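You operate a simulated robot arm through the tools that you are given. There is no shell and no other tool.

Carry out the task below with a simulated robot arm. There is one attempt and no reset: what you move stays moved.

TASK
Draw the breadboard to mark 55 and bolt the black bracket on the yellow square with the red hex key.
Fine: lock the breadboard before you bolt; the bracket lies in the tool tray; the key goes back to the key stand of the side rail. Set down upright: black bracket, red hex key.

Only the result counts: the job must be done as asked and must still hold three seconds after the hand-in. Knocking over, shifting, dropping, spilling or breaking anything else fails it.

THE ROBOT
A 7-joint arm with a two-finger parallel gripper, fixed in place. Base frame: the origin is at the foot of the arm, x ahead of it, y to its left, z up. Units: mm, rad, N and s.
Its first joint turns from -2.601 to 2.601 rad. Payload 3.43 kg.
Tool frame: the origin (TCP) lies between the finger pads and is the grasp point; the fingertips stand 30 mm ahead of it; z points along the fingers, y is the line along which they close. Largest opening 94 mm; finger width 28, thickness 10; the body of the gripper, 50 by 96 mm, starts 55 mm behind the TCP.
Orientation is that of the tool frame in the base frame, as a unit quaternion [w, x, y, z]. With the fingers straight down and closing along the base's y, the tool's x points along the base's -x, its y along +y and its z along -z.

THE INTERFACE
- The arm moves only by the tool jog_arm. Its argument "deltas" is a list of rows, each an object (a shift or turn left out is 0, a gripper value left out holds the last) with "slide": the shift along the tool's x, y, z in cm, a list of three; "delta_rot": the turn, a rotation vector about the tool's x, y, z in rad, a list of three; "grip": the finger opening in cm, from 0 to 9.4. In form: [{"slide": [x, y, z], "delta_rot": [wx, wy, wz], "grip": grip}, ...]. A call has 1 to 20 rows; each row is the pose to reach, as a shift and turn from the pose commanded when the call began, along the tool's axes at that moment. Rows are played at 5 a second. More than 50 mm and 0.15 rad between two rows, or a gripper value outside its range, and nothing of the call is played. A pose out of reach is approached as far as the arm can. The call stops where the force on the tool passes 40 N (or 10 N more than at its start, if that is more) or the arm is blocked; 0.2 s more then pass. Each finger travels about 45 mm/s and halts on what it meets, pressing with about 34 N; the grip force reading is that of the motor and also rises with nothing between the fingers. The clock runs only during rows and for 0.2 s after the last one: add rows that repeat a pose to give the fingers time. It gives the time, the measured TCP pose, the force on the tool (base axes), the opening and the grip force at its end, in the units of the frame above (readings bear some noise), with the torque about the TCP (base axes, N m) and any sound that the robot's microphone picked up, and new pictures: "show" is both (left out), scene, wrist or none.
- Cameras (640 x 400 px; columns grow to the right, rows downward): "scene" is fixed at [50.2, -499.9, 1387]; the picture's right is [-0.51, -0.86, 0.00], its down [-0.48, 0.29, -0.83] and it looks along [0.71, -0.42, -0.56] (base axes); focal length 267 px, centre (320, 200). "wrist" rides on the gripper at [76, 14, -102] in the tool frame; the picture's right is [-0.18, 0.98, 0.00], its down [-0.75, -0.14, -0.64] and it looks along [-0.63, -0.12, 0.77] (tool axes); focal length 243 px, centre (320, 200). There is no depth. A picture from a camera that has moved, and an enlarged one, comes with that camera's place and axes in the base frame and with its lens.
- zoom(camera, box): a new picture of the part [left, top, right, bottom] of that camera's present view, enlarged. It takes no simulated time.
- sign_off(): hands the job in; it is judged then, once.

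Nothing tells you positions but the pictures and the camera data. Unless the task says otherwise, let go and move clear before handing in.

The tools are called after "Call:" by a JSON object that holds its "api" and its "payload". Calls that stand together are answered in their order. jog_arm: Moves the arm, as the interface text tells. Its arguments: {"type":"object","properties":{"deltas":{"type":"array","items":{"type":"object","properties":{"slide":{"type":"array","items":{"type":"number"}},"delta_rot":{"type":"array","items":{"type":"number"}},"grip":{"type":"number"}}}},"show":{"type":"string","enum":["both","scene","wrist","none"]}},"required":["deltas"]} The other tools are called the same way: zoom (camera, box) takes an enlarged picture of a part of a camera's view; sign_off () hands the job in.

At the start:

```text
clock: 0.0
ee_pos: [621.4, -767.8, 1204.3]
tool_rot: [0.0, 0.0, 1.0, 0.001]
wrist_force: [0.2, 0.2, 0.0]
wrist_torque: [-0.03, 0.01, 0.02]
width: 93.9
grasp_force: 0.0
```

scene: 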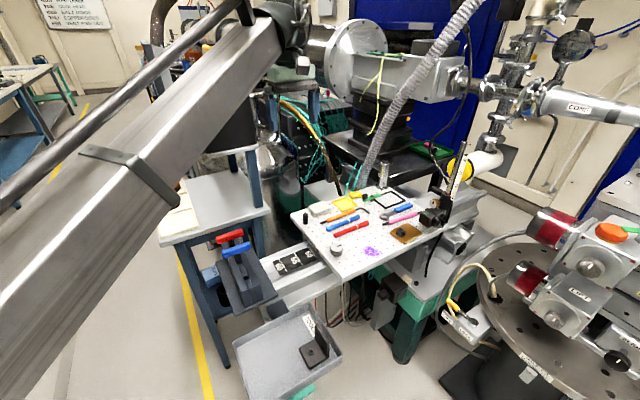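
wrist: 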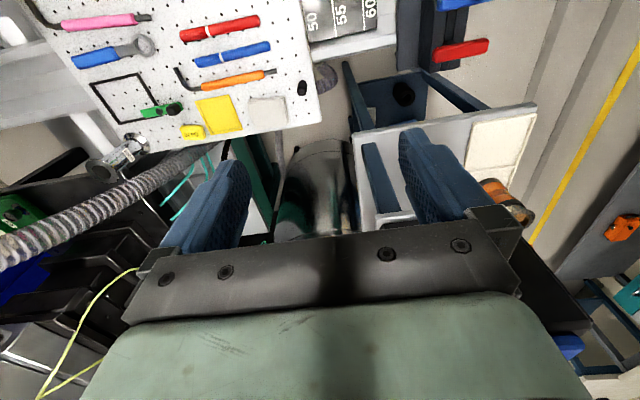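

I see a perforated breadboard on a slide rail with marks (50, 55, 60), a key stand with red and blue keys, and a tray with a black bracket. First I take close-up views to identify everything.

Call:
{"api": "zoom", "payload": {"camera": "scene", "box": [200, 180, 360, 280]}}

Call:
{"api": "zoom", "payload": {"camera": "scene", "box": [290, 170, 450, 270]}}

Call:
{"api": "zoom", "payload": {"camera": "scene", "box": [220, 290, 380, 390]}}

Call:
{"api": "zoom", "payload": {"camera": "wrist", "box": [20, 0, 340, 200]}}

Call:
{"api": "zoom", "payload": {"camera": "wrist", "box": [280, 0, 520, 150]}}

```text
4.00 times, centred on (280, 230) of scene
camera zoom: at [50.2, -499.9, 1387.0], right [-0.51, -0.86, 0.0], down [-0.48, 0.29, -0.83], along [0.71, -0.42, -0.56], focal length 1070 px, centre (480, 80)
```

zoom: 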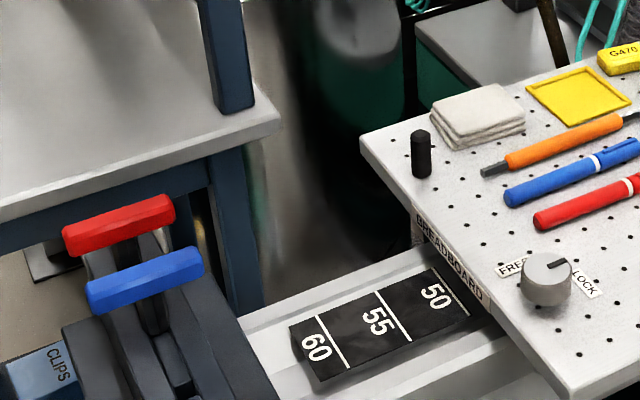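

```text
4.00 times, centred on (370, 220) of scene
camera zoom: at [50.2, -499.9, 1387.0], right [-0.51, -0.86, 0.0], down [-0.48, 0.29, -0.83], along [0.71, -0.42, -0.56], focal length 1070 px, centre (120, 120)
```

zoom: 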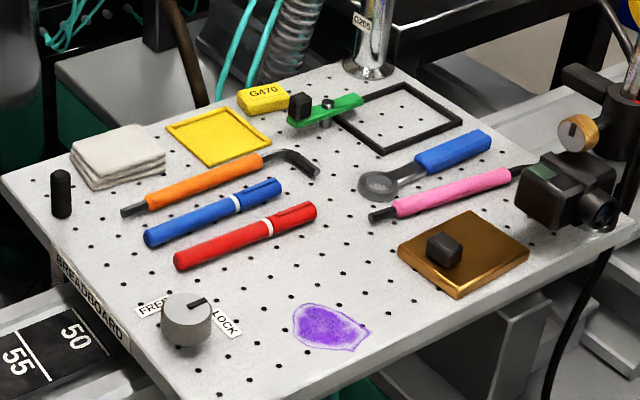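

```text
4.00 times, centred on (300, 340) of scene
camera zoom: at [50.2, -499.9, 1387.0], right [-0.51, -0.86, 0.0], down [-0.48, 0.29, -0.83], along [0.71, -0.42, -0.56], focal length 1070 px, centre (400, -360)
```

zoom: 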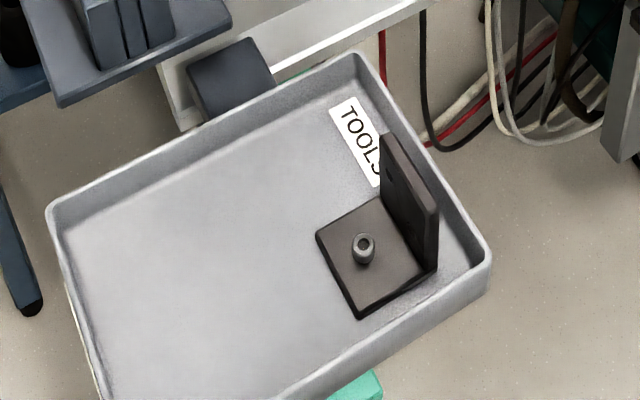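

```text
2.00 times, centred on (180, 100) of wrist
camera zoom: at [544.1, -755.0, 1306.4], right [0.18, 0.98, 0.0], down [0.75, -0.14, 0.64], along [0.63, -0.12, -0.77], focal length 485 px, centre (600, 400)
```

zoom: 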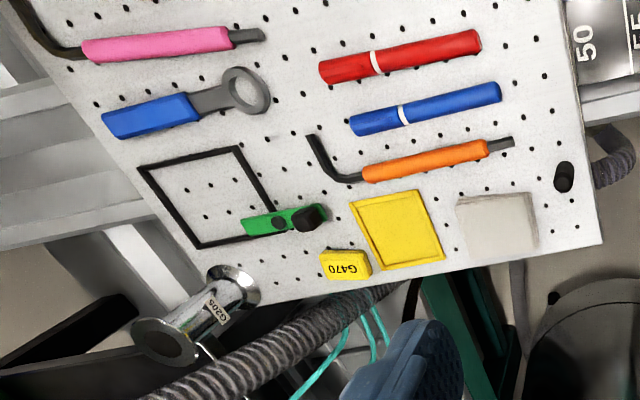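

```text
2.67 times, centred on (400, 75) of wrist
camera zoom: at [544.1, -755.0, 1306.4], right [0.18, 0.98, 0.0], down [0.75, -0.14, 0.64], along [0.63, -0.12, -0.77], focal length 647 px, centre (107, 533)
```

zoom: 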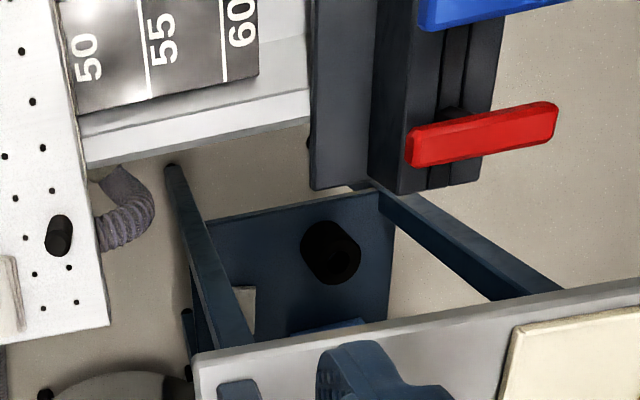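

The breadboard lies at about z = 836, its front edge near y = -780 and sliding along y. The key stand is left of the scale and the tray lower down; I zoom further on the scale, knob, stand and yellow square.

Call:
{"api": "zoom", "payload": {"camera": "scene", "box": [265, 225, 345, 275]}}

Call:
{"api": "zoom", "payload": {"camera": "scene", "box": [200, 220, 280, 270]}}

Call:
{"api": "zoom", "payload": {"camera": "scene", "box": [200, 260, 280, 310]}}

Call:
{"api": "zoom", "payload": {"camera": "scene", "box": [325, 185, 405, 235]}}

Call:
{"api": "zoom", "payload": {"camera": "wrist", "box": [290, 0, 400, 69]}}

Call:
{"api": "zoom", "payload": {"camera": "wrist", "box": [400, 0, 520, 75]}}

```text
8.00 times, centred on (305, 250) of scene
camera zoom: at [50.2, -499.9, 1387.0], right [-0.51, -0.86, 0.0], down [-0.48, 0.29, -0.83], along [0.71, -0.42, -0.56], focal length 2139 px, centre (440, -200)
```

zoom: 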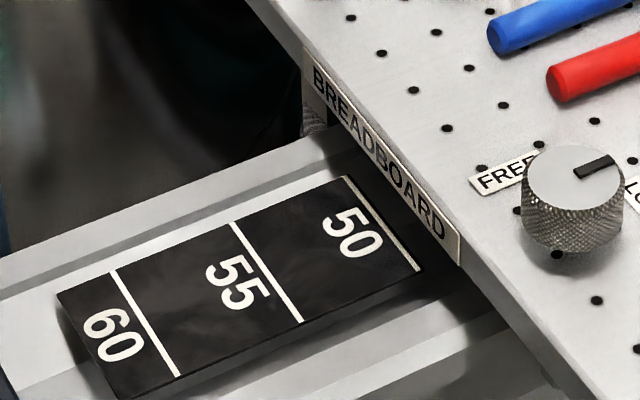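

```text
8.00 times, centred on (240, 245) of scene
camera zoom: at [50.2, -499.9, 1387.0], right [-0.51, -0.86, 0.0], down [-0.48, 0.29, -0.83], along [0.71, -0.42, -0.56], focal length 2139 px, centre (960, -160)
```

zoom: 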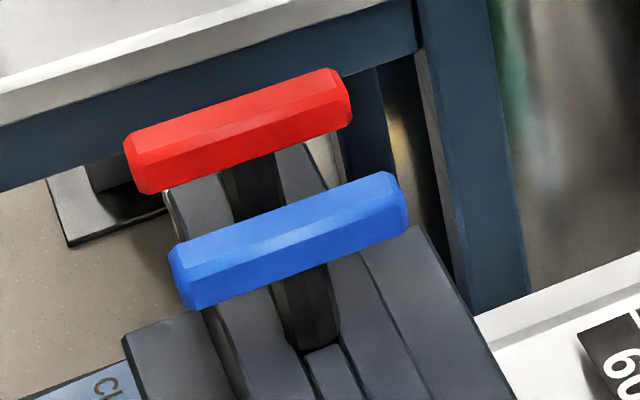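

```text
8.00 times, centred on (240, 285) of scene
camera zoom: at [50.2, -499.9, 1387.0], right [-0.51, -0.86, 0.0], down [-0.48, 0.29, -0.83], along [0.71, -0.42, -0.56], focal length 2139 px, centre (960, -480)
```

zoom: 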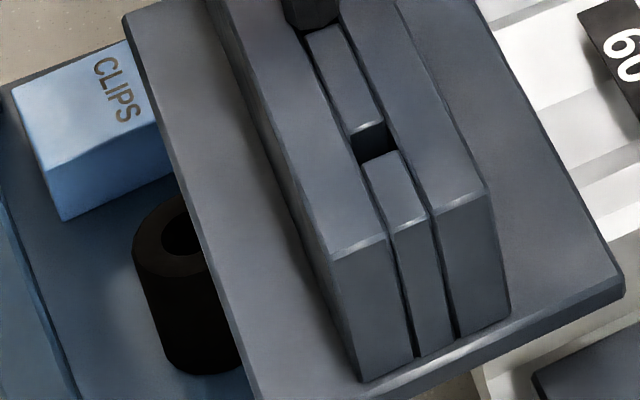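

```text
8.00 times, centred on (365, 210) of scene
camera zoom: at [50.2, -499.9, 1387.0], right [-0.51, -0.86, 0.0], down [-0.48, 0.29, -0.83], along [0.71, -0.42, -0.56], focal length 2139 px, centre (-40, 120)
```

zoom: 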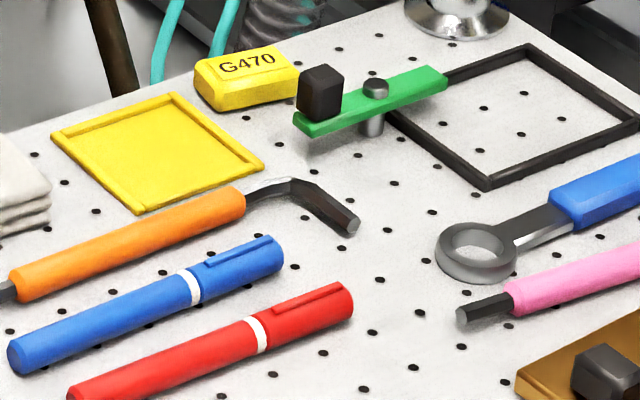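

```text
5.80 times, centred on (345, 34) of wrist
camera zoom: at [544.1, -755.0, 1306.4], right [0.18, 0.98, 0.0], down [0.75, -0.14, 0.64], along [0.63, -0.12, -0.77], focal length 1406 px, centre (175, 1159)
```

zoom: 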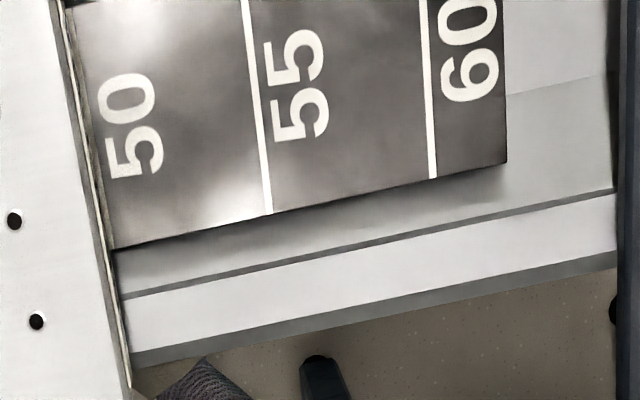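

```text
5.33 times, centred on (460, 38) of wrist
camera zoom: at [544.1, -755.0, 1306.4], right [0.18, 0.98, 0.0], down [0.75, -0.14, 0.64], along [0.63, -0.12, -0.77], focal length 1294 px, centre (-427, 1067)
```

zoom: 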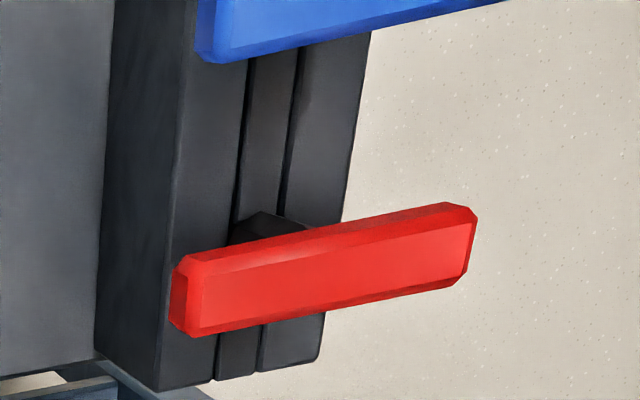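

The board is at about mark 50, the black post (about 659, -804) looks like its handle, and the knob has FREE/LOCK labels. The yellow square seems far out (about 686, -981), so I first check the reach high in the air.

Call:
{"api": "jog_arm", "payload": {"deltas": [{"slide": [-1.6, -4.0, 0]}, {"slide": [-3.2, -8.0, 0]}, {"slide": [-4.8, -12.0, 0]}, {"slide": [-6.4, -16.0, 0]}, {"slide": [-6.4, -16.0, 0]}]}}

```text
clock: 1.2
ee_pos: [674.1, -909.4, 1199.7]
tool_rot: [0.0, 0.0, 1.0, -0.001]
wrist_force: [0.0, -0.1, 0.8]
wrist_torque: [0.01, -0.01, 0.0]
width: 94.1
grasp_force: 0.0
out of reach, approached as far as the arm can: row 4, 5
camera wrist: at [596.2, -895.5, 1302.1], right [0.18, 0.98, 0.0], down [0.75, -0.14, 0.64], along [0.63, -0.12, -0.77], focal length 243 px, centre (320, 200)
```

scene: 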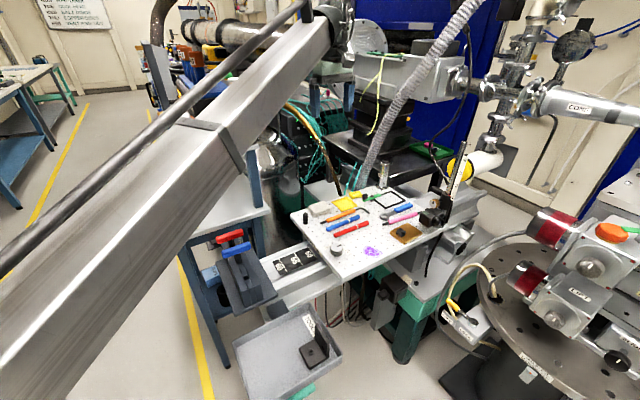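
wrist: 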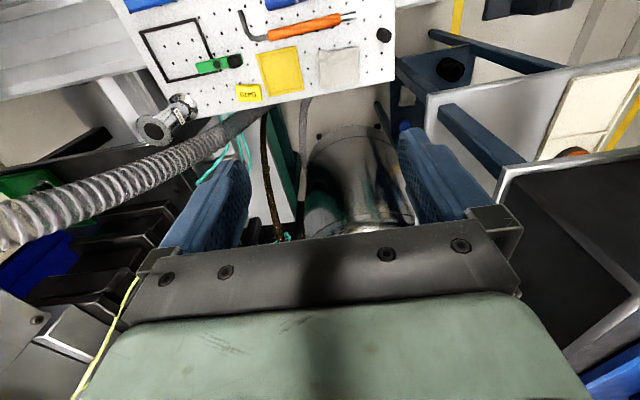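

At z = 1200 the arm reaches 1132 mm with the tool down. I now test lower, staying well above the board.

Call:
{"api": "jog_arm", "payload": {"deltas": [{"slide": [0, 0, 5]}, {"slide": [0, 0, 10]}, {"slide": [0, 0, 15]}, {"slide": [0, 0, 20]}, {"slide": [0, 0, 20]}]}}

```text
clock: 2.4
ee_pos: [672.1, -911.8, 1000.2]
tool_rot: [-0.001, 0.0, 1.0, 0.0]
wrist_force: [-0.3, -0.4, -0.4]
wrist_torque: [-0.04, 0.0, 0.04]
width: 94.0
grasp_force: 0.1
camera wrist: at [593.5, -898.9, 1101.6], right [0.18, 0.98, 0.0], down [0.75, -0.14, 0.64], along [0.63, -0.12, -0.77], focal length 243 px, centre (320, 200)
```

scene: 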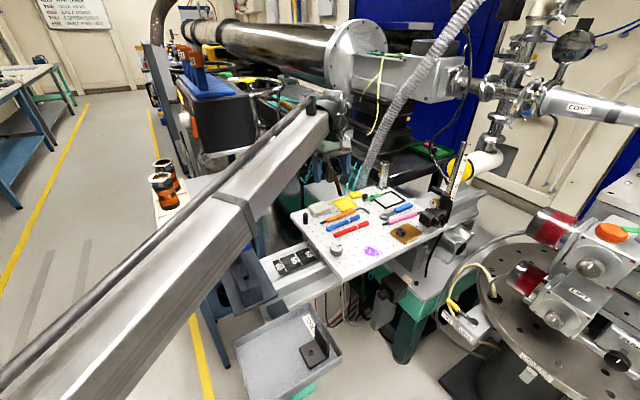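
wrist: 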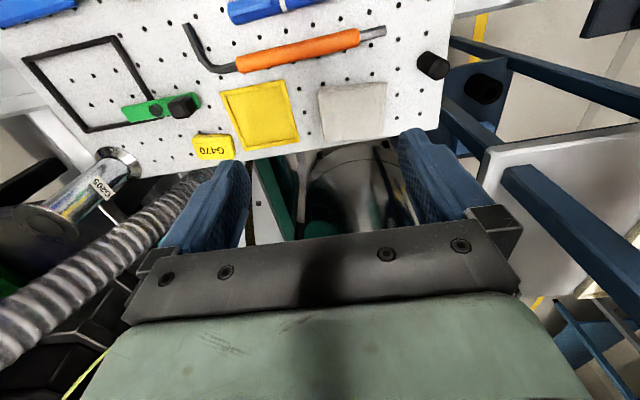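

Reach at z = 1000 is at least as good. I push on to the drawn-out position of the yellow square, still in the air.

Call:
{"api": "jog_arm", "payload": {"deltas": [{"slide": [-1.4, -2.2, 0]}, {"slide": [-2.4, -5.0, 0]}, {"slide": [-2.4, -5.0, 0]}]}}

Call:
{"api": "zoom", "payload": {"camera": "wrist", "box": [0, 0, 480, 200]}}

```text
clock: 3.2
ee_pos: [696.3, -958.3, 999.1]
tool_rot: [0.001, 0.001, 1.0, 0.0]
wrist_force: [0.5, -0.6, 0.0]
wrist_torque: [-0.01, -0.02, 0.0]
width: 93.9
grasp_force: 0.0
out of reach, approached as far as the arm can: row 2, 3
camera wrist: at [619.0, -944.6, 1101.1], right [0.18, 0.98, 0.0], down [0.75, -0.14, 0.64], along [0.63, -0.12, -0.77], focal length 243 px, centre (320, 200)
```

scene: 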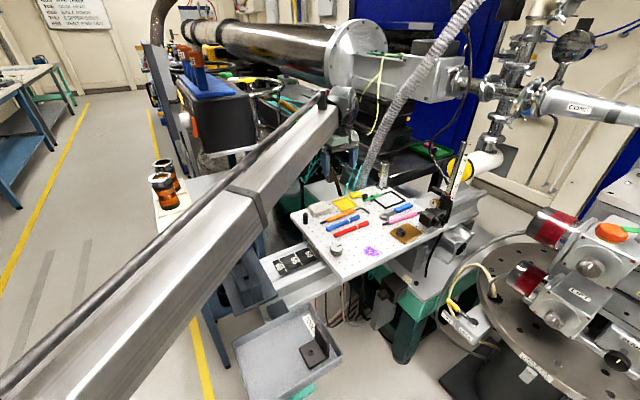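
wrist: 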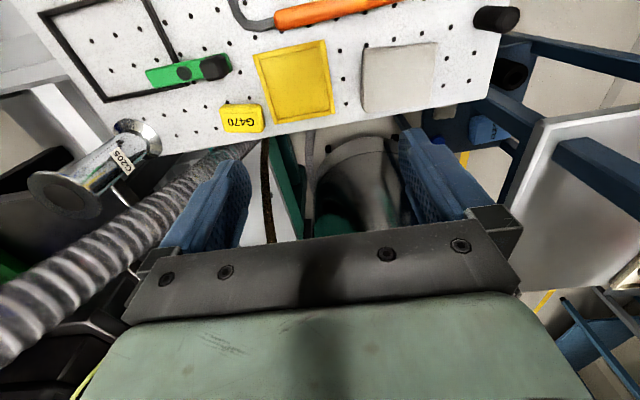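

```text
1.33 times, centred on (240, 100) of wrist
camera zoom: at [619.0, -944.6, 1101.1], right [0.18, 0.98, 0.0], down [0.75, -0.14, 0.64], along [0.63, -0.12, -0.77], focal length 324 px, centre (427, 333)
```

zoom: 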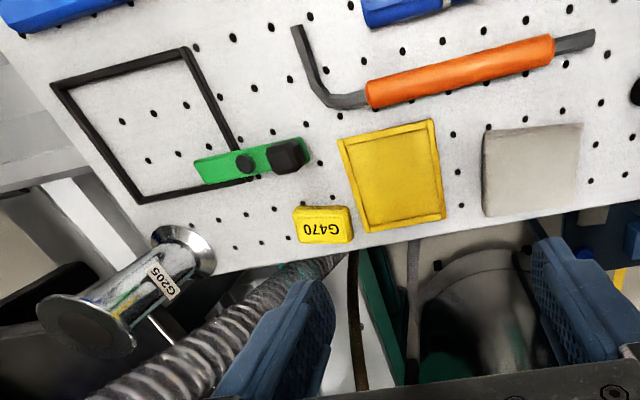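

The arm reaches 1184 mm at z = 1000, so the drawn-out square is reachable with the tool down. Now I go over the lock knob to read its pointer from above.

Call:
{"api": "jog_arm", "payload": {"deltas": [{"slide": [3.0, 2.8, 0]}, {"slide": [6.0, 5.6, 0]}, {"slide": [9.0, 8.4, 0]}, {"slide": [12.0, 11.2, 0]}, {"slide": [15.0, 14.0, 0]}, {"slide": [18.0, 16.8, 0]}, {"slide": [18.0, 16.8, 0]}]}}

Call:
{"api": "zoom", "payload": {"camera": "wrist", "box": [200, 20, 420, 158]}}

```text
clock: 4.8
ee_pos: [513.0, -785.7, 999.5]
tool_rot: [0.001, -0.001, 1.0, 0.0]
wrist_force: [0.1, 0.3, 0.3]
wrist_torque: [0.0, -0.02, 0.01]
width: 94.0
grasp_force: 0.1
camera wrist: at [436.6, -772.6, 1102.0], right [0.18, 0.98, 0.0], down [0.75, -0.14, 0.64], along [0.63, -0.12, -0.77], focal length 243 px, centre (320, 200)
```

scene: 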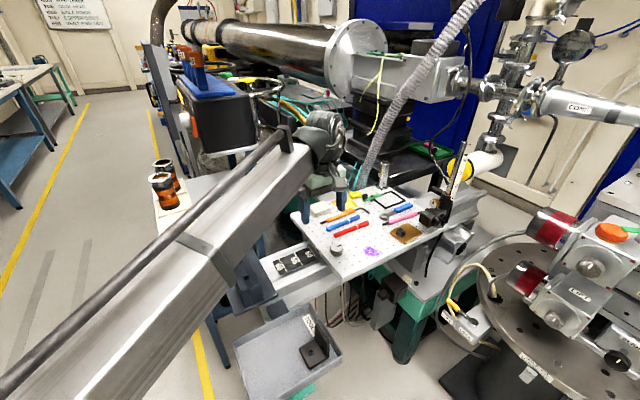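
wrist: 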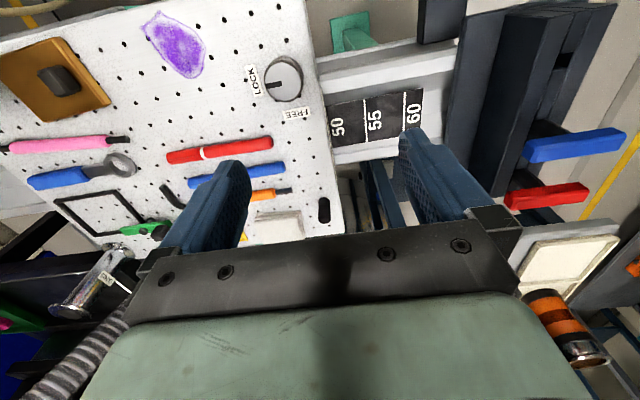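

```text
2.90 times, centred on (310, 89) of wrist
camera zoom: at [436.6, -772.6, 1102.0], right [0.18, 0.98, 0.0], down [0.75, -0.14, 0.64], along [0.63, -0.12, -0.77], focal length 703 px, centre (349, 522)
```

zoom: 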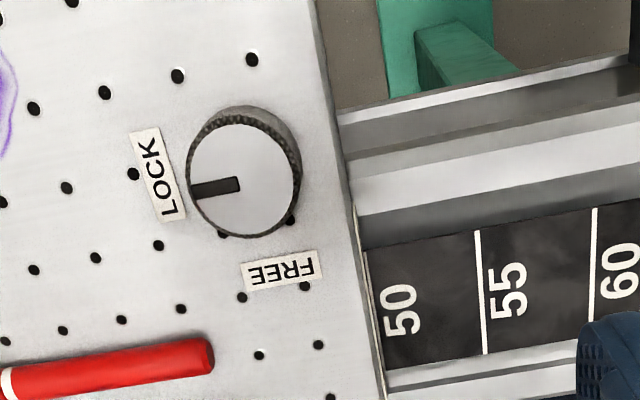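

The pointer is on LOCK (toward -y) and FREE is toward +x, so the knob at about (489, -815) must turn 90° counter-clockwise first. I move over it and test that wrist turn in the air.

Call:
{"api": "jog_arm", "payload": {"deltas": [{"slide": [1.2, -1.5, 3.0]}, {"slide": [2.4, -3.0, 6.0]}, {"slide": [2.4, -3.0, 6.0], "delta_rot": [0, 0, -0.14]}, {"slide": [2.4, -3.0, 6.0], "delta_rot": [0, 0, -0.28]}, {"slide": [2.4, -3.0, 6.0], "delta_rot": [0, 0, -0.42]}, {"slide": [2.4, -3.0, 6.0], "delta_rot": [0, 0, -0.56]}, {"slide": [2.4, -3.0, 6.0], "delta_rot": [0, 0, -0.7]}, {"slide": [2.4, -3.0, 6.0], "delta_rot": [0, 0, -0.84]}, {"slide": [2.4, -3.0, 6.0], "delta_rot": [0, 0, -0.98]}, {"slide": [2.4, -3.0, 6.0], "delta_rot": [0, 0, -1.12]}, {"slide": [2.4, -3.0, 6.0], "delta_rot": [0, 0, -1.26]}, {"slide": [2.4, -3.0, 6.0], "delta_rot": [0, 0, -1.4]}, {"slide": [2.4, -3.0, 6.0], "delta_rot": [0, 0, -1.54]}, {"slide": [2.4, -3.0, 6.0], "delta_rot": [0, 0, -1.65]}, {"slide": [2.4, -3.0, 6.0], "delta_rot": [0, 0, -1.65]}]}}

```text
clock: 8.0
ee_pos: [491.4, -818.3, 938.0]
tool_rot: [0.0, 0.735, -0.678, 0.0]
wrist_force: [-0.7, 0.0, -0.4]
wrist_torque: [0.03, 0.0, -0.02]
width: 94.0
grasp_force: 0.1
camera wrist: at [482.2, -896.4, 1040.2], right [-0.99, 0.1, 0.0], down [0.08, 0.76, 0.64], along [0.07, 0.64, -0.77], focal length 243 px, centre (320, 200)
```

scene: 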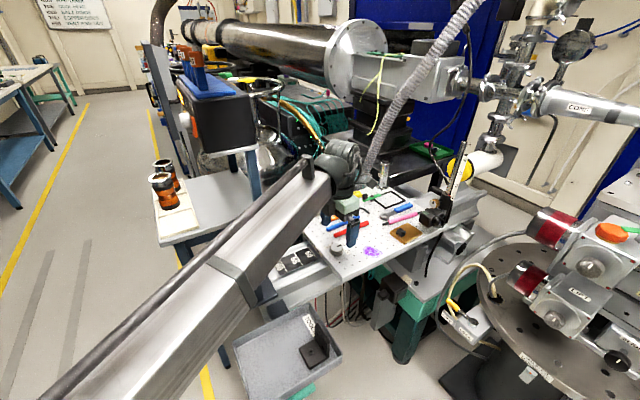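
wrist: 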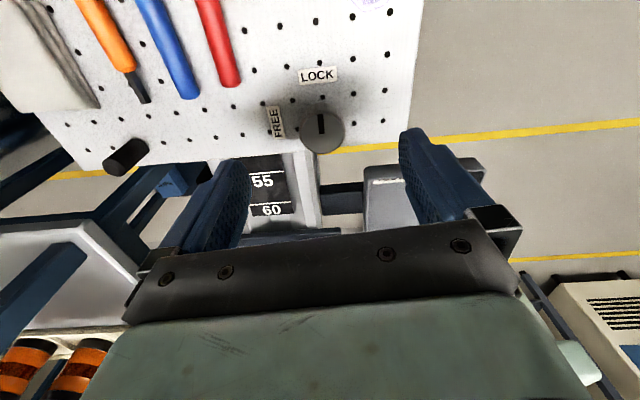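

The -1.65 rad turn is within reach. I zoom on the knob from this side to pin its position down.

Call:
{"api": "zoom", "payload": {"camera": "wrist", "box": [240, 50, 400, 150]}}

Call:
{"api": "zoom", "payload": {"camera": "wrist", "box": [60, 100, 300, 250]}}

```text
4.00 times, centred on (320, 100) of wrist
camera zoom: at [482.2, -896.4, 1040.2], right [-0.99, 0.1, 0.0], down [0.08, 0.76, 0.64], along [0.07, 0.64, -0.77], focal length 970 px, centre (320, 600)
```

zoom: 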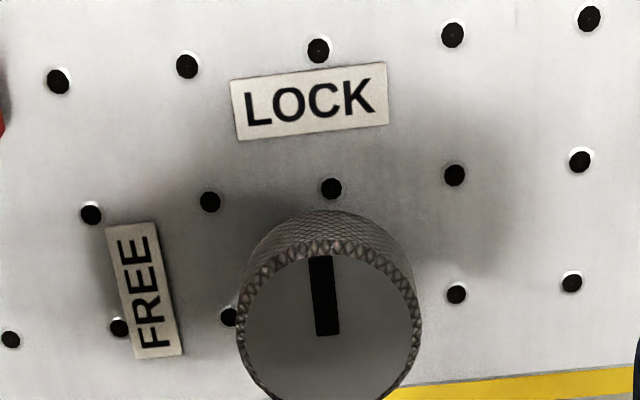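

```text
2.67 times, centred on (180, 175) of wrist
camera zoom: at [482.2, -896.4, 1040.2], right [-0.99, 0.1, 0.0], down [0.08, 0.76, 0.64], along [0.07, 0.64, -0.77], focal length 647 px, centre (693, 267)
```

zoom: 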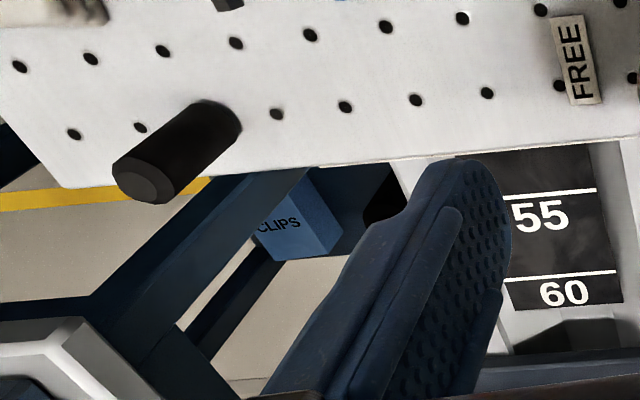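

The knob axis is at about (489, -817), top near z = 867, diameter about 35 mm. I turn back to the start angle and take readings before going down.

Call:
{"api": "jog_arm", "payload": {"deltas": [{"delta_rot": [0, 0, 0.14]}, {"delta_rot": [0, 0, 0.28]}, {"delta_rot": [0, 0, 0.42]}, {"delta_rot": [0, 0, 0.56]}, {"delta_rot": [0, 0, 0.7]}, {"delta_rot": [0, 0, 0.84]}, {"delta_rot": [0, 0, 0.98]}, {"delta_rot": [0, 0, 1.12]}, {"delta_rot": [0, 0, 1.26]}, {"delta_rot": [0, 0, 1.4]}, {"delta_rot": [0, 0, 1.54]}, {"delta_rot": [0, 0, 1.65]}, {"delta_rot": [0, 0, 1.65]}], "show": "wrist"}}

Call:
{"api": "jog_arm", "payload": {"deltas": [{"slide": [0, 0, 0]}], "show": "none"}}

Call:
{"api": "jog_arm", "payload": {"deltas": [{"slide": [0, 0, 0]}], "show": "none"}}

Call:
{"api": "zoom", "payload": {"camera": "wrist", "box": [220, 40, 420, 165]}}

```text
clock: 10.8
ee_pos: [491.4, -817.9, 937.9]
tool_rot: [0.0, 0.0, 1.0, 0.0]
wrist_force: [-0.5, 0.2, -1.2]
wrist_torque: [-0.01, -0.04, -0.01]
width: 93.9
grasp_force: 0.1
camera wrist: at [414.4, -804.9, 1040.5], right [0.19, 0.98, 0.0], down [0.75, -0.14, 0.64], along [0.63, -0.12, -0.77], focal length 243 px, centre (320, 200)
```

wrist: 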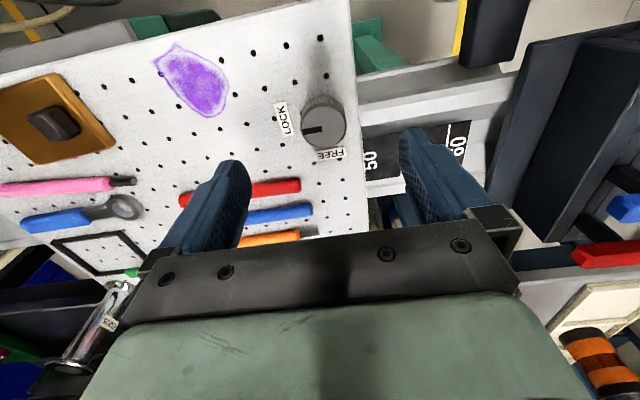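

```text
clock: 11.2
ee_pos: [492.2, -817.1, 938.9]
tool_rot: [-0.001, 0.0, 1.0, 0.0]
wrist_force: [0.9, 0.8, -0.3]
wrist_torque: [0.02, 0.03, 0.02]
width: 94.1
grasp_force: 0.1
```

```text
clock: 11.6
ee_pos: [490.8, -817.3, 938.9]
tool_rot: [0.0, 0.0, 1.0, 0.0]
wrist_force: [-0.5, -0.1, -0.1]
wrist_torque: [0.02, 0.0, -0.01]
width: 93.9
grasp_force: 0.1
```

```text
3.20 times, centred on (320, 102) of wrist
camera zoom: at [414.3, -805.0, 1040.5], right [0.18, 0.98, 0.0], down [0.75, -0.14, 0.64], along [0.63, -0.12, -0.77], focal length 776 px, centre (320, 512)
```

zoom: 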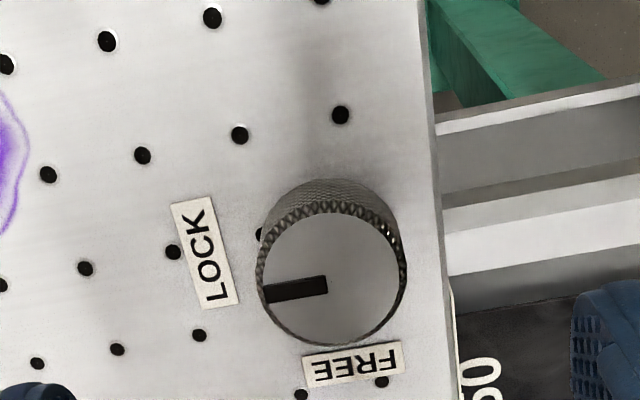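

TCP is about (491.4, -817.5, 938.5). I descend around the knob and close on it.

Call:
{"api": "jog_arm", "payload": {"deltas": [{"slide": [0.31, 0.05, 2.2]}, {"slide": [0.31, 0.05, 4.4]}, {"slide": [0.31, 0.05, 6.0]}, {"slide": [0.31, 0.05, 6.6]}, {"slide": [0.31, 0.05, 6.6]}]}}

```text
clock: 12.8
ee_pos: [489.4, -820.1, 871.7]
tool_rot: [-0.001, 0.0, 1.0, 0.0]
wrist_force: [-0.7, 0.2, 0.3]
wrist_torque: [0.04, 0.01, -0.01]
width: 94.0
grasp_force: 0.0
camera wrist: at [411.5, -806.6, 973.7], right [0.18, 0.98, 0.0], down [0.75, -0.14, 0.64], along [0.63, -0.12, -0.77], focal length 243 px, centre (320, 200)
```

scene: 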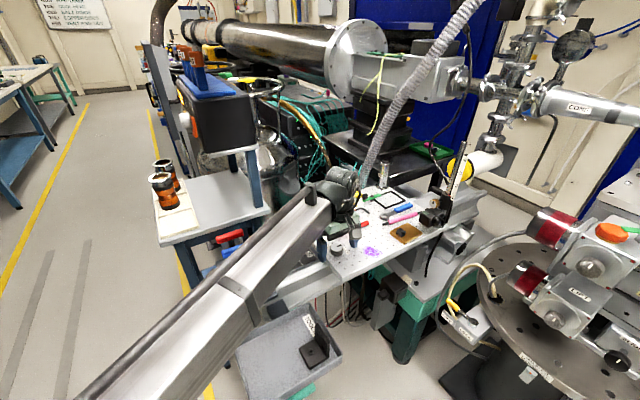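
wrist: 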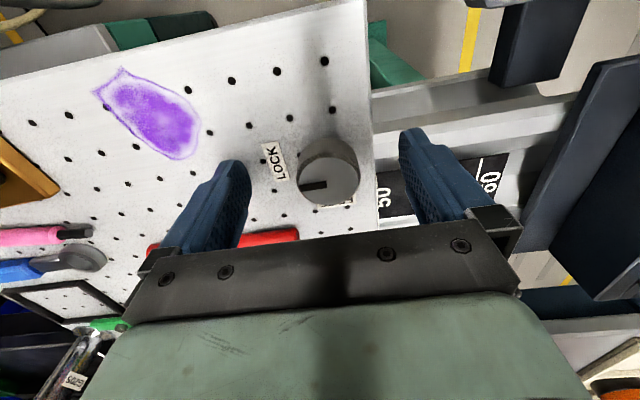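

The knob looks about 5 mm off toward +y of the TCP; I take extra readings to check.

Call:
{"api": "jog_arm", "payload": {"deltas": [{"slide": [0.31, 0.05, 0]}], "show": "none"}}

Call:
{"api": "jog_arm", "payload": {"deltas": [{"slide": [0, 0, 0]}], "show": "wrist"}}

Call:
{"api": "zoom", "payload": {"camera": "wrist", "box": [200, 100, 440, 250]}}

```text
clock: 13.2
ee_pos: [485.1, -818.1, 872.7]
tool_rot: [0.0, 0.0, 1.0, 0.0]
wrist_force: [0.8, 0.1, -0.8]
wrist_torque: [0.0, 0.02, -0.01]
width: 94.0
grasp_force: 0.0
```

```text
clock: 13.6
ee_pos: [484.1, -819.4, 872.5]
tool_rot: [0.0, 0.0, 1.0, 0.0]
wrist_force: [0.2, -0.1, -0.7]
wrist_torque: [0.0, -0.03, 0.02]
width: 93.9
grasp_force: 0.1
camera wrist: at [407.7, -805.3, 974.1], right [0.18, 0.98, 0.0], down [0.75, -0.14, 0.64], along [0.63, -0.12, -0.77], focal length 243 px, centre (320, 200)
```

wrist: 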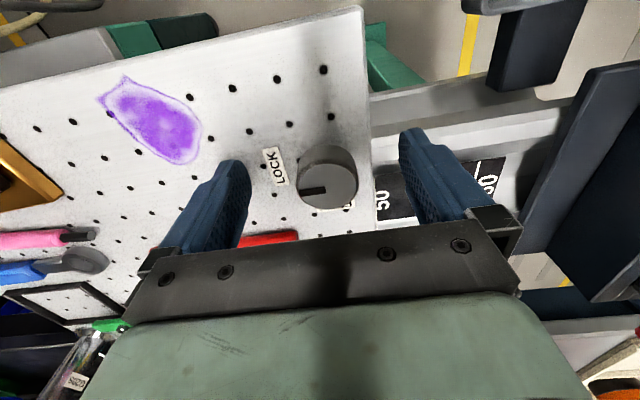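

```text
2.67 times, centred on (320, 175) of wrist
camera zoom: at [407.7, -805.3, 974.1], right [0.18, 0.98, 0.0], down [0.75, -0.14, 0.64], along [0.63, -0.12, -0.77], focal length 647 px, centre (320, 267)
```

zoom: 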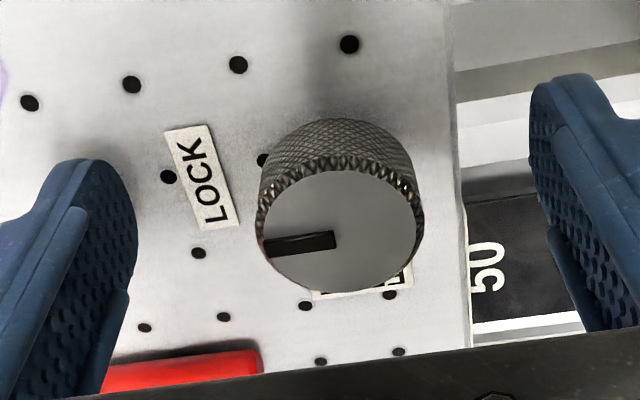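

Call:
{"api": "jog_arm", "payload": {"deltas": [{"slide": [-0.28, 0.25, 0]}, {"slide": [-0.28, 0.25, 0], "grip": 6.0}, {"slide": [-0.28, 0.25, 0], "grip": 4.0}, {"slide": [-0.28, 0.25, 0], "grip": 4.0}], "show": "wrist"}}

Call:
{"api": "zoom", "payload": {"camera": "wrist", "box": [200, 100, 440, 250]}}

```text
clock: 14.6
ee_pos: [487.3, -815.4, 871.5]
tool_rot: [0.0, 0.001, 1.0, 0.0]
wrist_force: [1.4, -0.6, 0.3]
wrist_torque: [-0.06, -0.01, 0.0]
width: 40.1
grasp_force: 0.2
camera wrist: at [410.7, -802.7, 974.1], right [0.18, 0.98, 0.0], down [0.75, -0.14, 0.64], along [0.63, -0.12, -0.77], focal length 243 px, centre (320, 200)
```

wrist: 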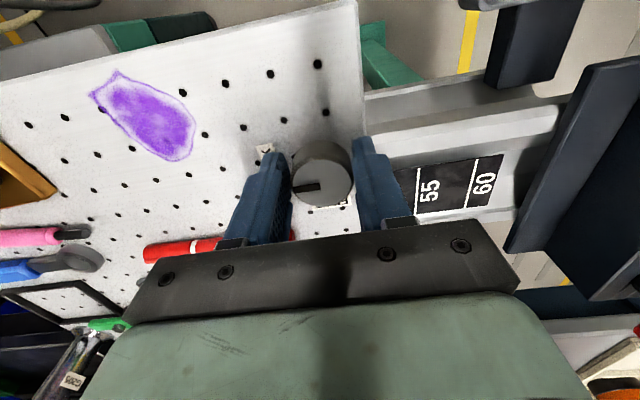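

```text
2.67 times, centred on (320, 175) of wrist
camera zoom: at [410.7, -802.7, 974.1], right [0.18, 0.98, 0.0], down [0.75, -0.14, 0.64], along [0.63, -0.12, -0.77], focal length 647 px, centre (320, 267)
```

zoom: 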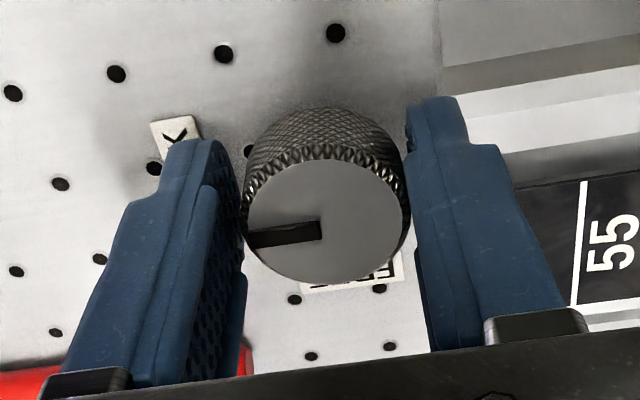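

The knob sits centred between the fingers. I close on it and turn it 90° counter-clockwise to FREE.

Call:
{"api": "jog_arm", "payload": {"deltas": [{"grip": 2.0}, {"grip": 2.0}, {"grip": 2.0}], "show": "none"}}

Call:
{"api": "jog_arm", "payload": {"deltas": [{"delta_rot": [0, 0, -0.12]}, {"delta_rot": [0, 0, -0.24]}, {"delta_rot": [0, 0, -0.36]}, {"delta_rot": [0, 0, -0.48]}, {"delta_rot": [0, 0, -0.6]}, {"delta_rot": [0, 0, -0.72]}, {"delta_rot": [0, 0, -0.84]}, {"delta_rot": [0, 0, -0.96]}, {"delta_rot": [0, 0, -1.08]}, {"delta_rot": [0, 0, -1.2]}, {"delta_rot": [0, 0, -1.32]}, {"delta_rot": [0, 0, -1.44]}, {"delta_rot": [0, 0, -1.57]}, {"delta_rot": [0, 0, -1.57]}]}}

Call:
{"api": "zoom", "payload": {"camera": "wrist", "box": [200, 60, 440, 210]}}

```text
clock: 15.4
ee_pos: [487.5, -815.0, 873.3]
tool_rot: [0.0, 0.0, 1.0, 0.001]
wrist_force: [0.1, 7.1, -1.3]
wrist_torque: [0.12, 0.03, 0.03]
width: 34.0
grasp_force: 45.4
```

```text
clock: 18.4
ee_pos: [490.0, -815.2, 871.2]
tool_rot: [-0.001, 0.708, -0.706, -0.001]
wrist_force: [19.4, -1.8, -5.2]
wrist_torque: [-0.18, 0.36, -0.13]
width: 34.1
grasp_force: 45.4
camera wrist: at [474.5, -891.9, 974.0], right [-0.98, 0.18, 0.0], down [0.14, 0.75, 0.64], along [0.12, 0.63, -0.77], focal length 243 px, centre (320, 200)
```

scene: 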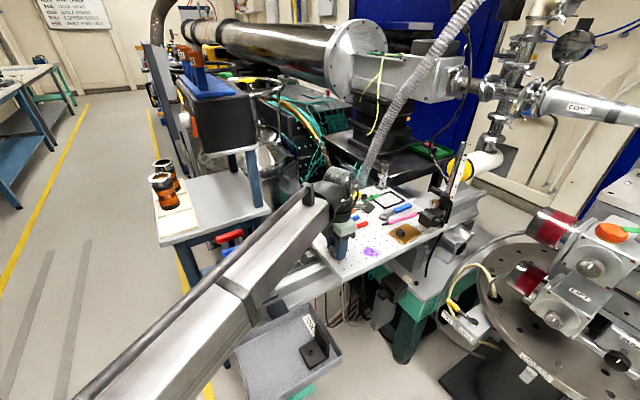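
wrist: 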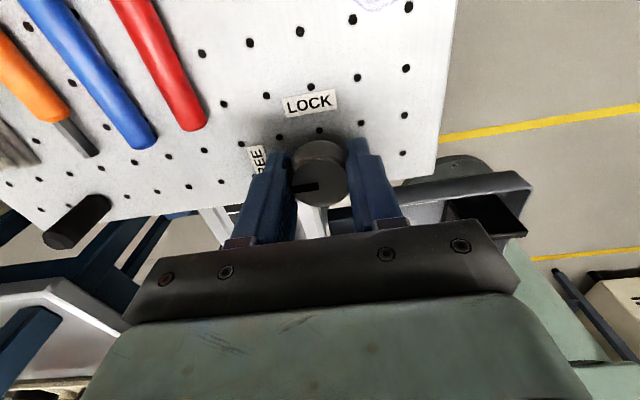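

```text
2.67 times, centred on (320, 135) of wrist
camera zoom: at [474.5, -891.9, 974.0], right [-0.98, 0.18, 0.0], down [0.14, 0.75, 0.64], along [0.12, 0.63, -0.77], focal length 647 px, centre (320, 373)
```

zoom: 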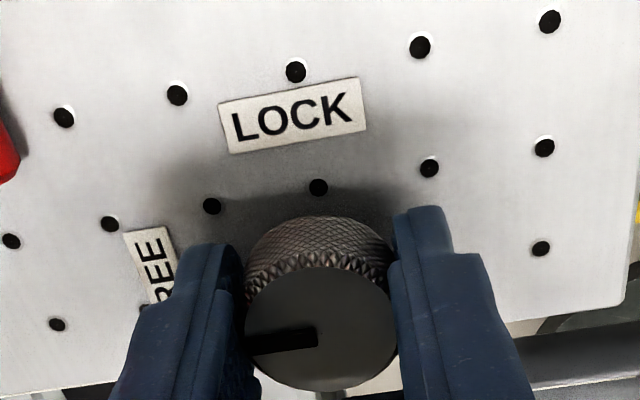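

The pointer now points to FREE with the knob firmly held. I pull the board gently toward +y by 20 mm and look.

Call:
{"api": "jog_arm", "payload": {"deltas": [{"slide": [0, -0.12, 0]}, {"slide": [-0.4, -0.12, 0]}, {"slide": [-0.8, -0.12, 0]}, {"slide": [-1.2, -0.12, 0]}, {"slide": [-1.6, -0.12, 0]}, {"slide": [-2.0, -0.12, 0]}, {"slide": [-2.0, -0.12, 0]}]}}

Call:
{"api": "zoom", "payload": {"camera": "scene", "box": [265, 225, 345, 275]}}

```text
clock: 20.0
ee_pos: [490.2, -793.8, 872.5]
tool_rot: [0.0, -0.707, 0.707, 0.0]
wrist_force: [20.7, -1.6, -4.6]
wrist_torque: [-0.21, -0.56, -0.05]
width: 34.2
grasp_force: 45.2
camera wrist: at [474.4, -871.7, 974.1], right [-0.98, 0.18, 0.0], down [0.14, 0.75, 0.64], along [0.12, 0.63, -0.77], focal length 243 px, centre (320, 200)
```

scene: 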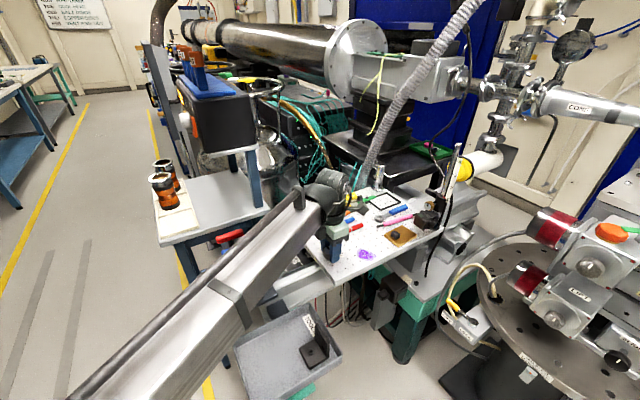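
wrist: 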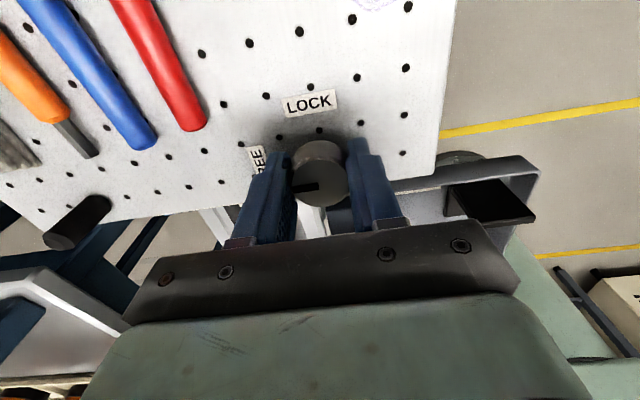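

```text
8.00 times, centred on (305, 250) of scene
camera zoom: at [50.2, -499.9, 1387.0], right [-0.51, -0.86, 0.0], down [-0.48, 0.29, -0.83], along [0.71, -0.42, -0.56], focal length 2139 px, centre (440, -200)
```

zoom: 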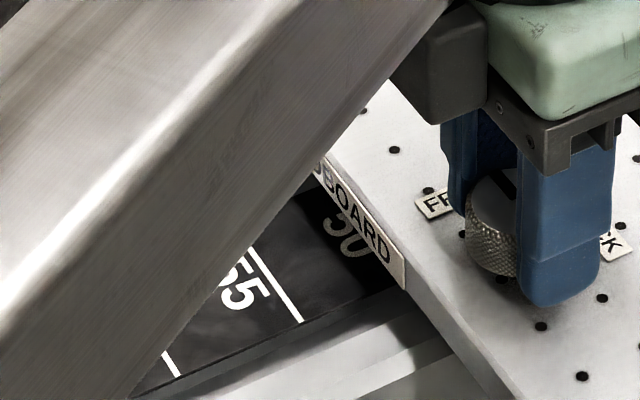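

The board follows with almost no resistance. I pull the remaining 30 mm.

Call:
{"api": "jog_arm", "payload": {"deltas": [{"slide": [-0.4, 0.1, 0]}, {"slide": [-0.8, 0.1, 0]}, {"slide": [-1.2, 0.1, 0]}, {"slide": [-1.6, 0.1, 0]}, {"slide": [-2.0, 0.1, 0]}, {"slide": [-2.4, 0.1, 0]}, {"slide": [-2.8, 0.1, 0]}, {"slide": [-3.0, 0.1, 0]}, {"slide": [-3.0, 0.1, 0]}]}}

Call:
{"api": "zoom", "payload": {"camera": "scene", "box": [265, 225, 345, 275]}}

Call:
{"api": "zoom", "payload": {"camera": "wrist", "box": [200, 60, 440, 210]}}

```text
clock: 22.0
ee_pos: [489.9, -764.9, 872.1]
tool_rot: [-0.001, 0.707, -0.707, 0.001]
wrist_force: [31.4, -2.7, 0.7]
wrist_torque: [-0.27, 0.25, -0.05]
width: 33.7
grasp_force: 45.6
camera wrist: at [474.3, -841.8, 974.1], right [-0.98, 0.18, 0.0], down [0.14, 0.75, 0.64], along [0.12, 0.63, -0.77], focal length 243 px, centre (320, 200)
```

scene: 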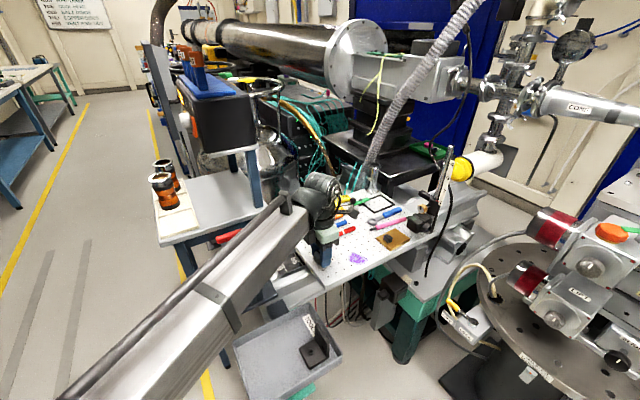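
wrist: 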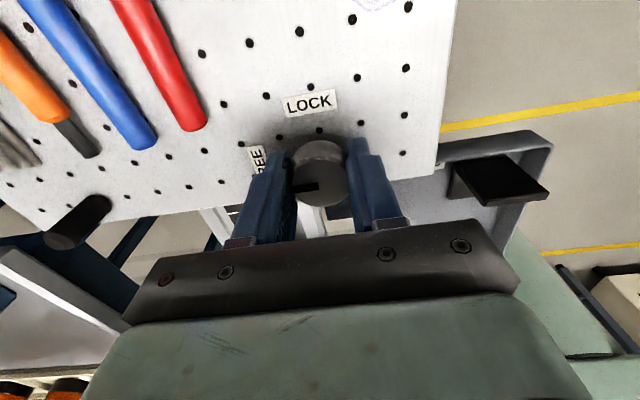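

```text
8.00 times, centred on (305, 250) of scene
camera zoom: at [50.2, -499.9, 1387.0], right [-0.51, -0.86, 0.0], down [-0.48, 0.29, -0.83], along [0.71, -0.42, -0.56], focal length 2139 px, centre (440, -200)
```

zoom: 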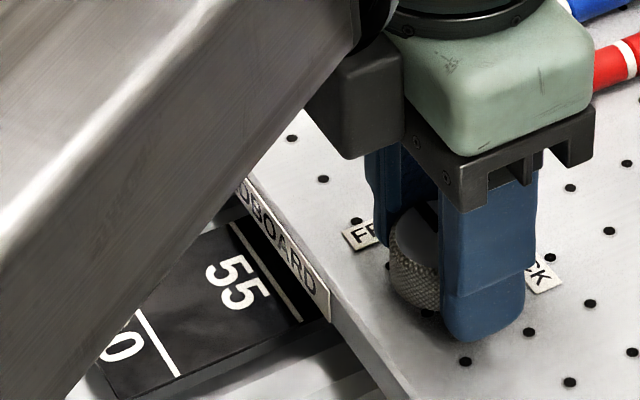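

```text
2.67 times, centred on (320, 135) of wrist
camera zoom: at [474.3, -841.8, 974.1], right [-0.98, 0.18, 0.0], down [0.14, 0.75, 0.64], along [0.12, 0.63, -0.77], focal length 647 px, centre (320, 373)
```

zoom: 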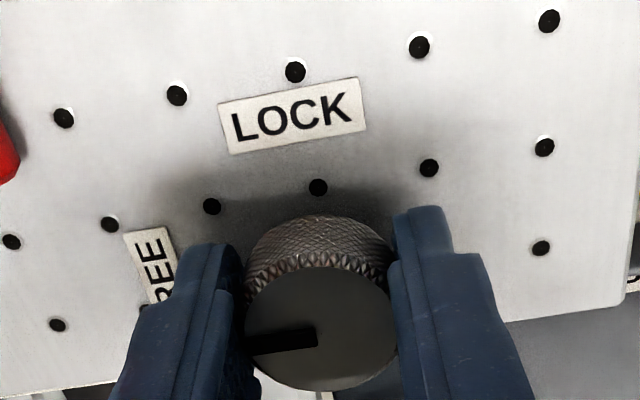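

The board edge is close to the 55 line. I zoom in tightly to judge the alignment before locking.

Call:
{"api": "zoom", "payload": {"camera": "scene", "box": [285, 245, 317, 265]}}

Call:
{"api": "zoom", "payload": {"camera": "scene", "box": [275, 240, 325, 271]}}

```text
16.00 times, centred on (301, 255) of scene
camera zoom: at [50.2, -499.9, 1387.0], right [-0.51, -0.86, 0.0], down [-0.48, 0.29, -0.83], along [0.71, -0.42, -0.56], focal length 4279 px, centre (624, -680)
```

zoom: 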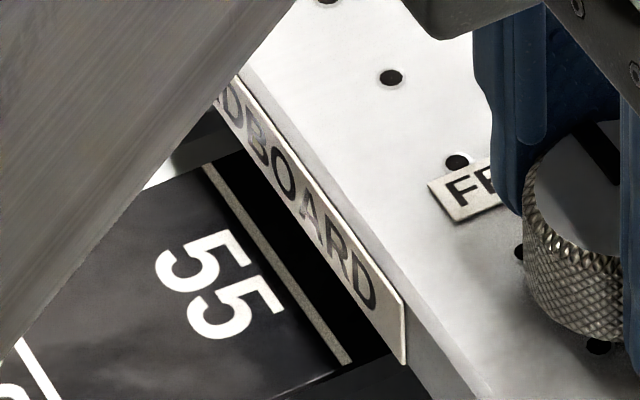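

```text
12.80 times, centred on (300, 256) of scene
camera zoom: at [50.2, -499.9, 1387.0], right [-0.51, -0.86, 0.0], down [-0.48, 0.29, -0.83], along [0.71, -0.42, -0.56], focal length 3423 px, centre (576, -510)
```

zoom: 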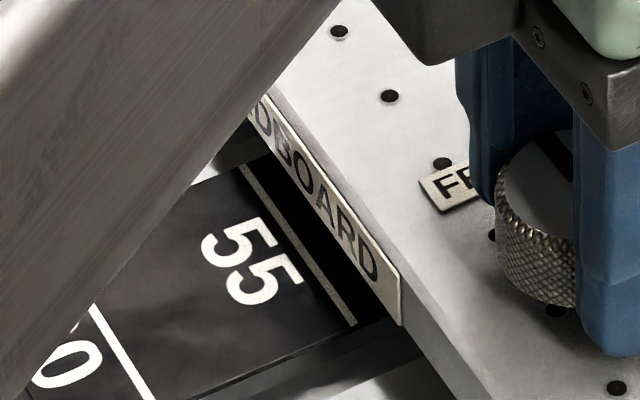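

The edge looks within 2–3 mm of the line; I want a parallax-free check. I release, rise and turn back so the camera sits directly over the 55 line.

Call:
{"api": "jog_arm", "payload": {"deltas": [{"slide": [0, -0.25, 0]}, {"slide": [0, -0.25, 0]}, {"slide": [0, -0.25, 0], "grip": 6.0}, {"slide": [0, -0.25, 0], "grip": 6.0}, {"slide": [0, -0.25, 0], "grip": 6.0}], "show": "wrist"}}

```text
clock: 23.2
ee_pos: [491.0, -763.3, 873.0]
tool_rot: [-0.001, -0.706, 0.708, -0.001]
wrist_force: [0.4, 0.6, -0.8]
wrist_torque: [0.0, -0.06, 0.02]
width: 59.8
grasp_force: 0.1
camera wrist: at [474.8, -841.7, 974.1], right [-0.98, 0.19, 0.0], down [0.14, 0.75, 0.64], along [0.12, 0.63, -0.77], focal length 243 px, centre (320, 200)
```

wrist: 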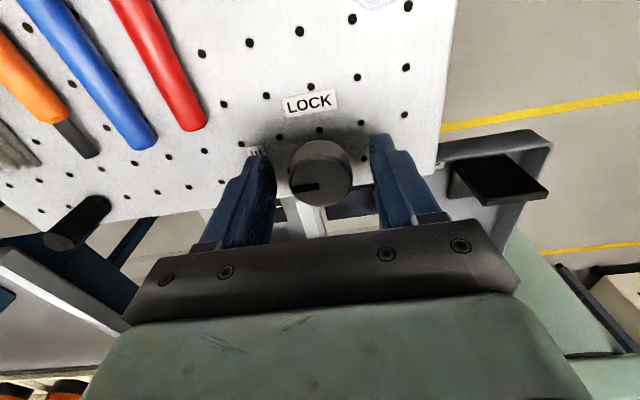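

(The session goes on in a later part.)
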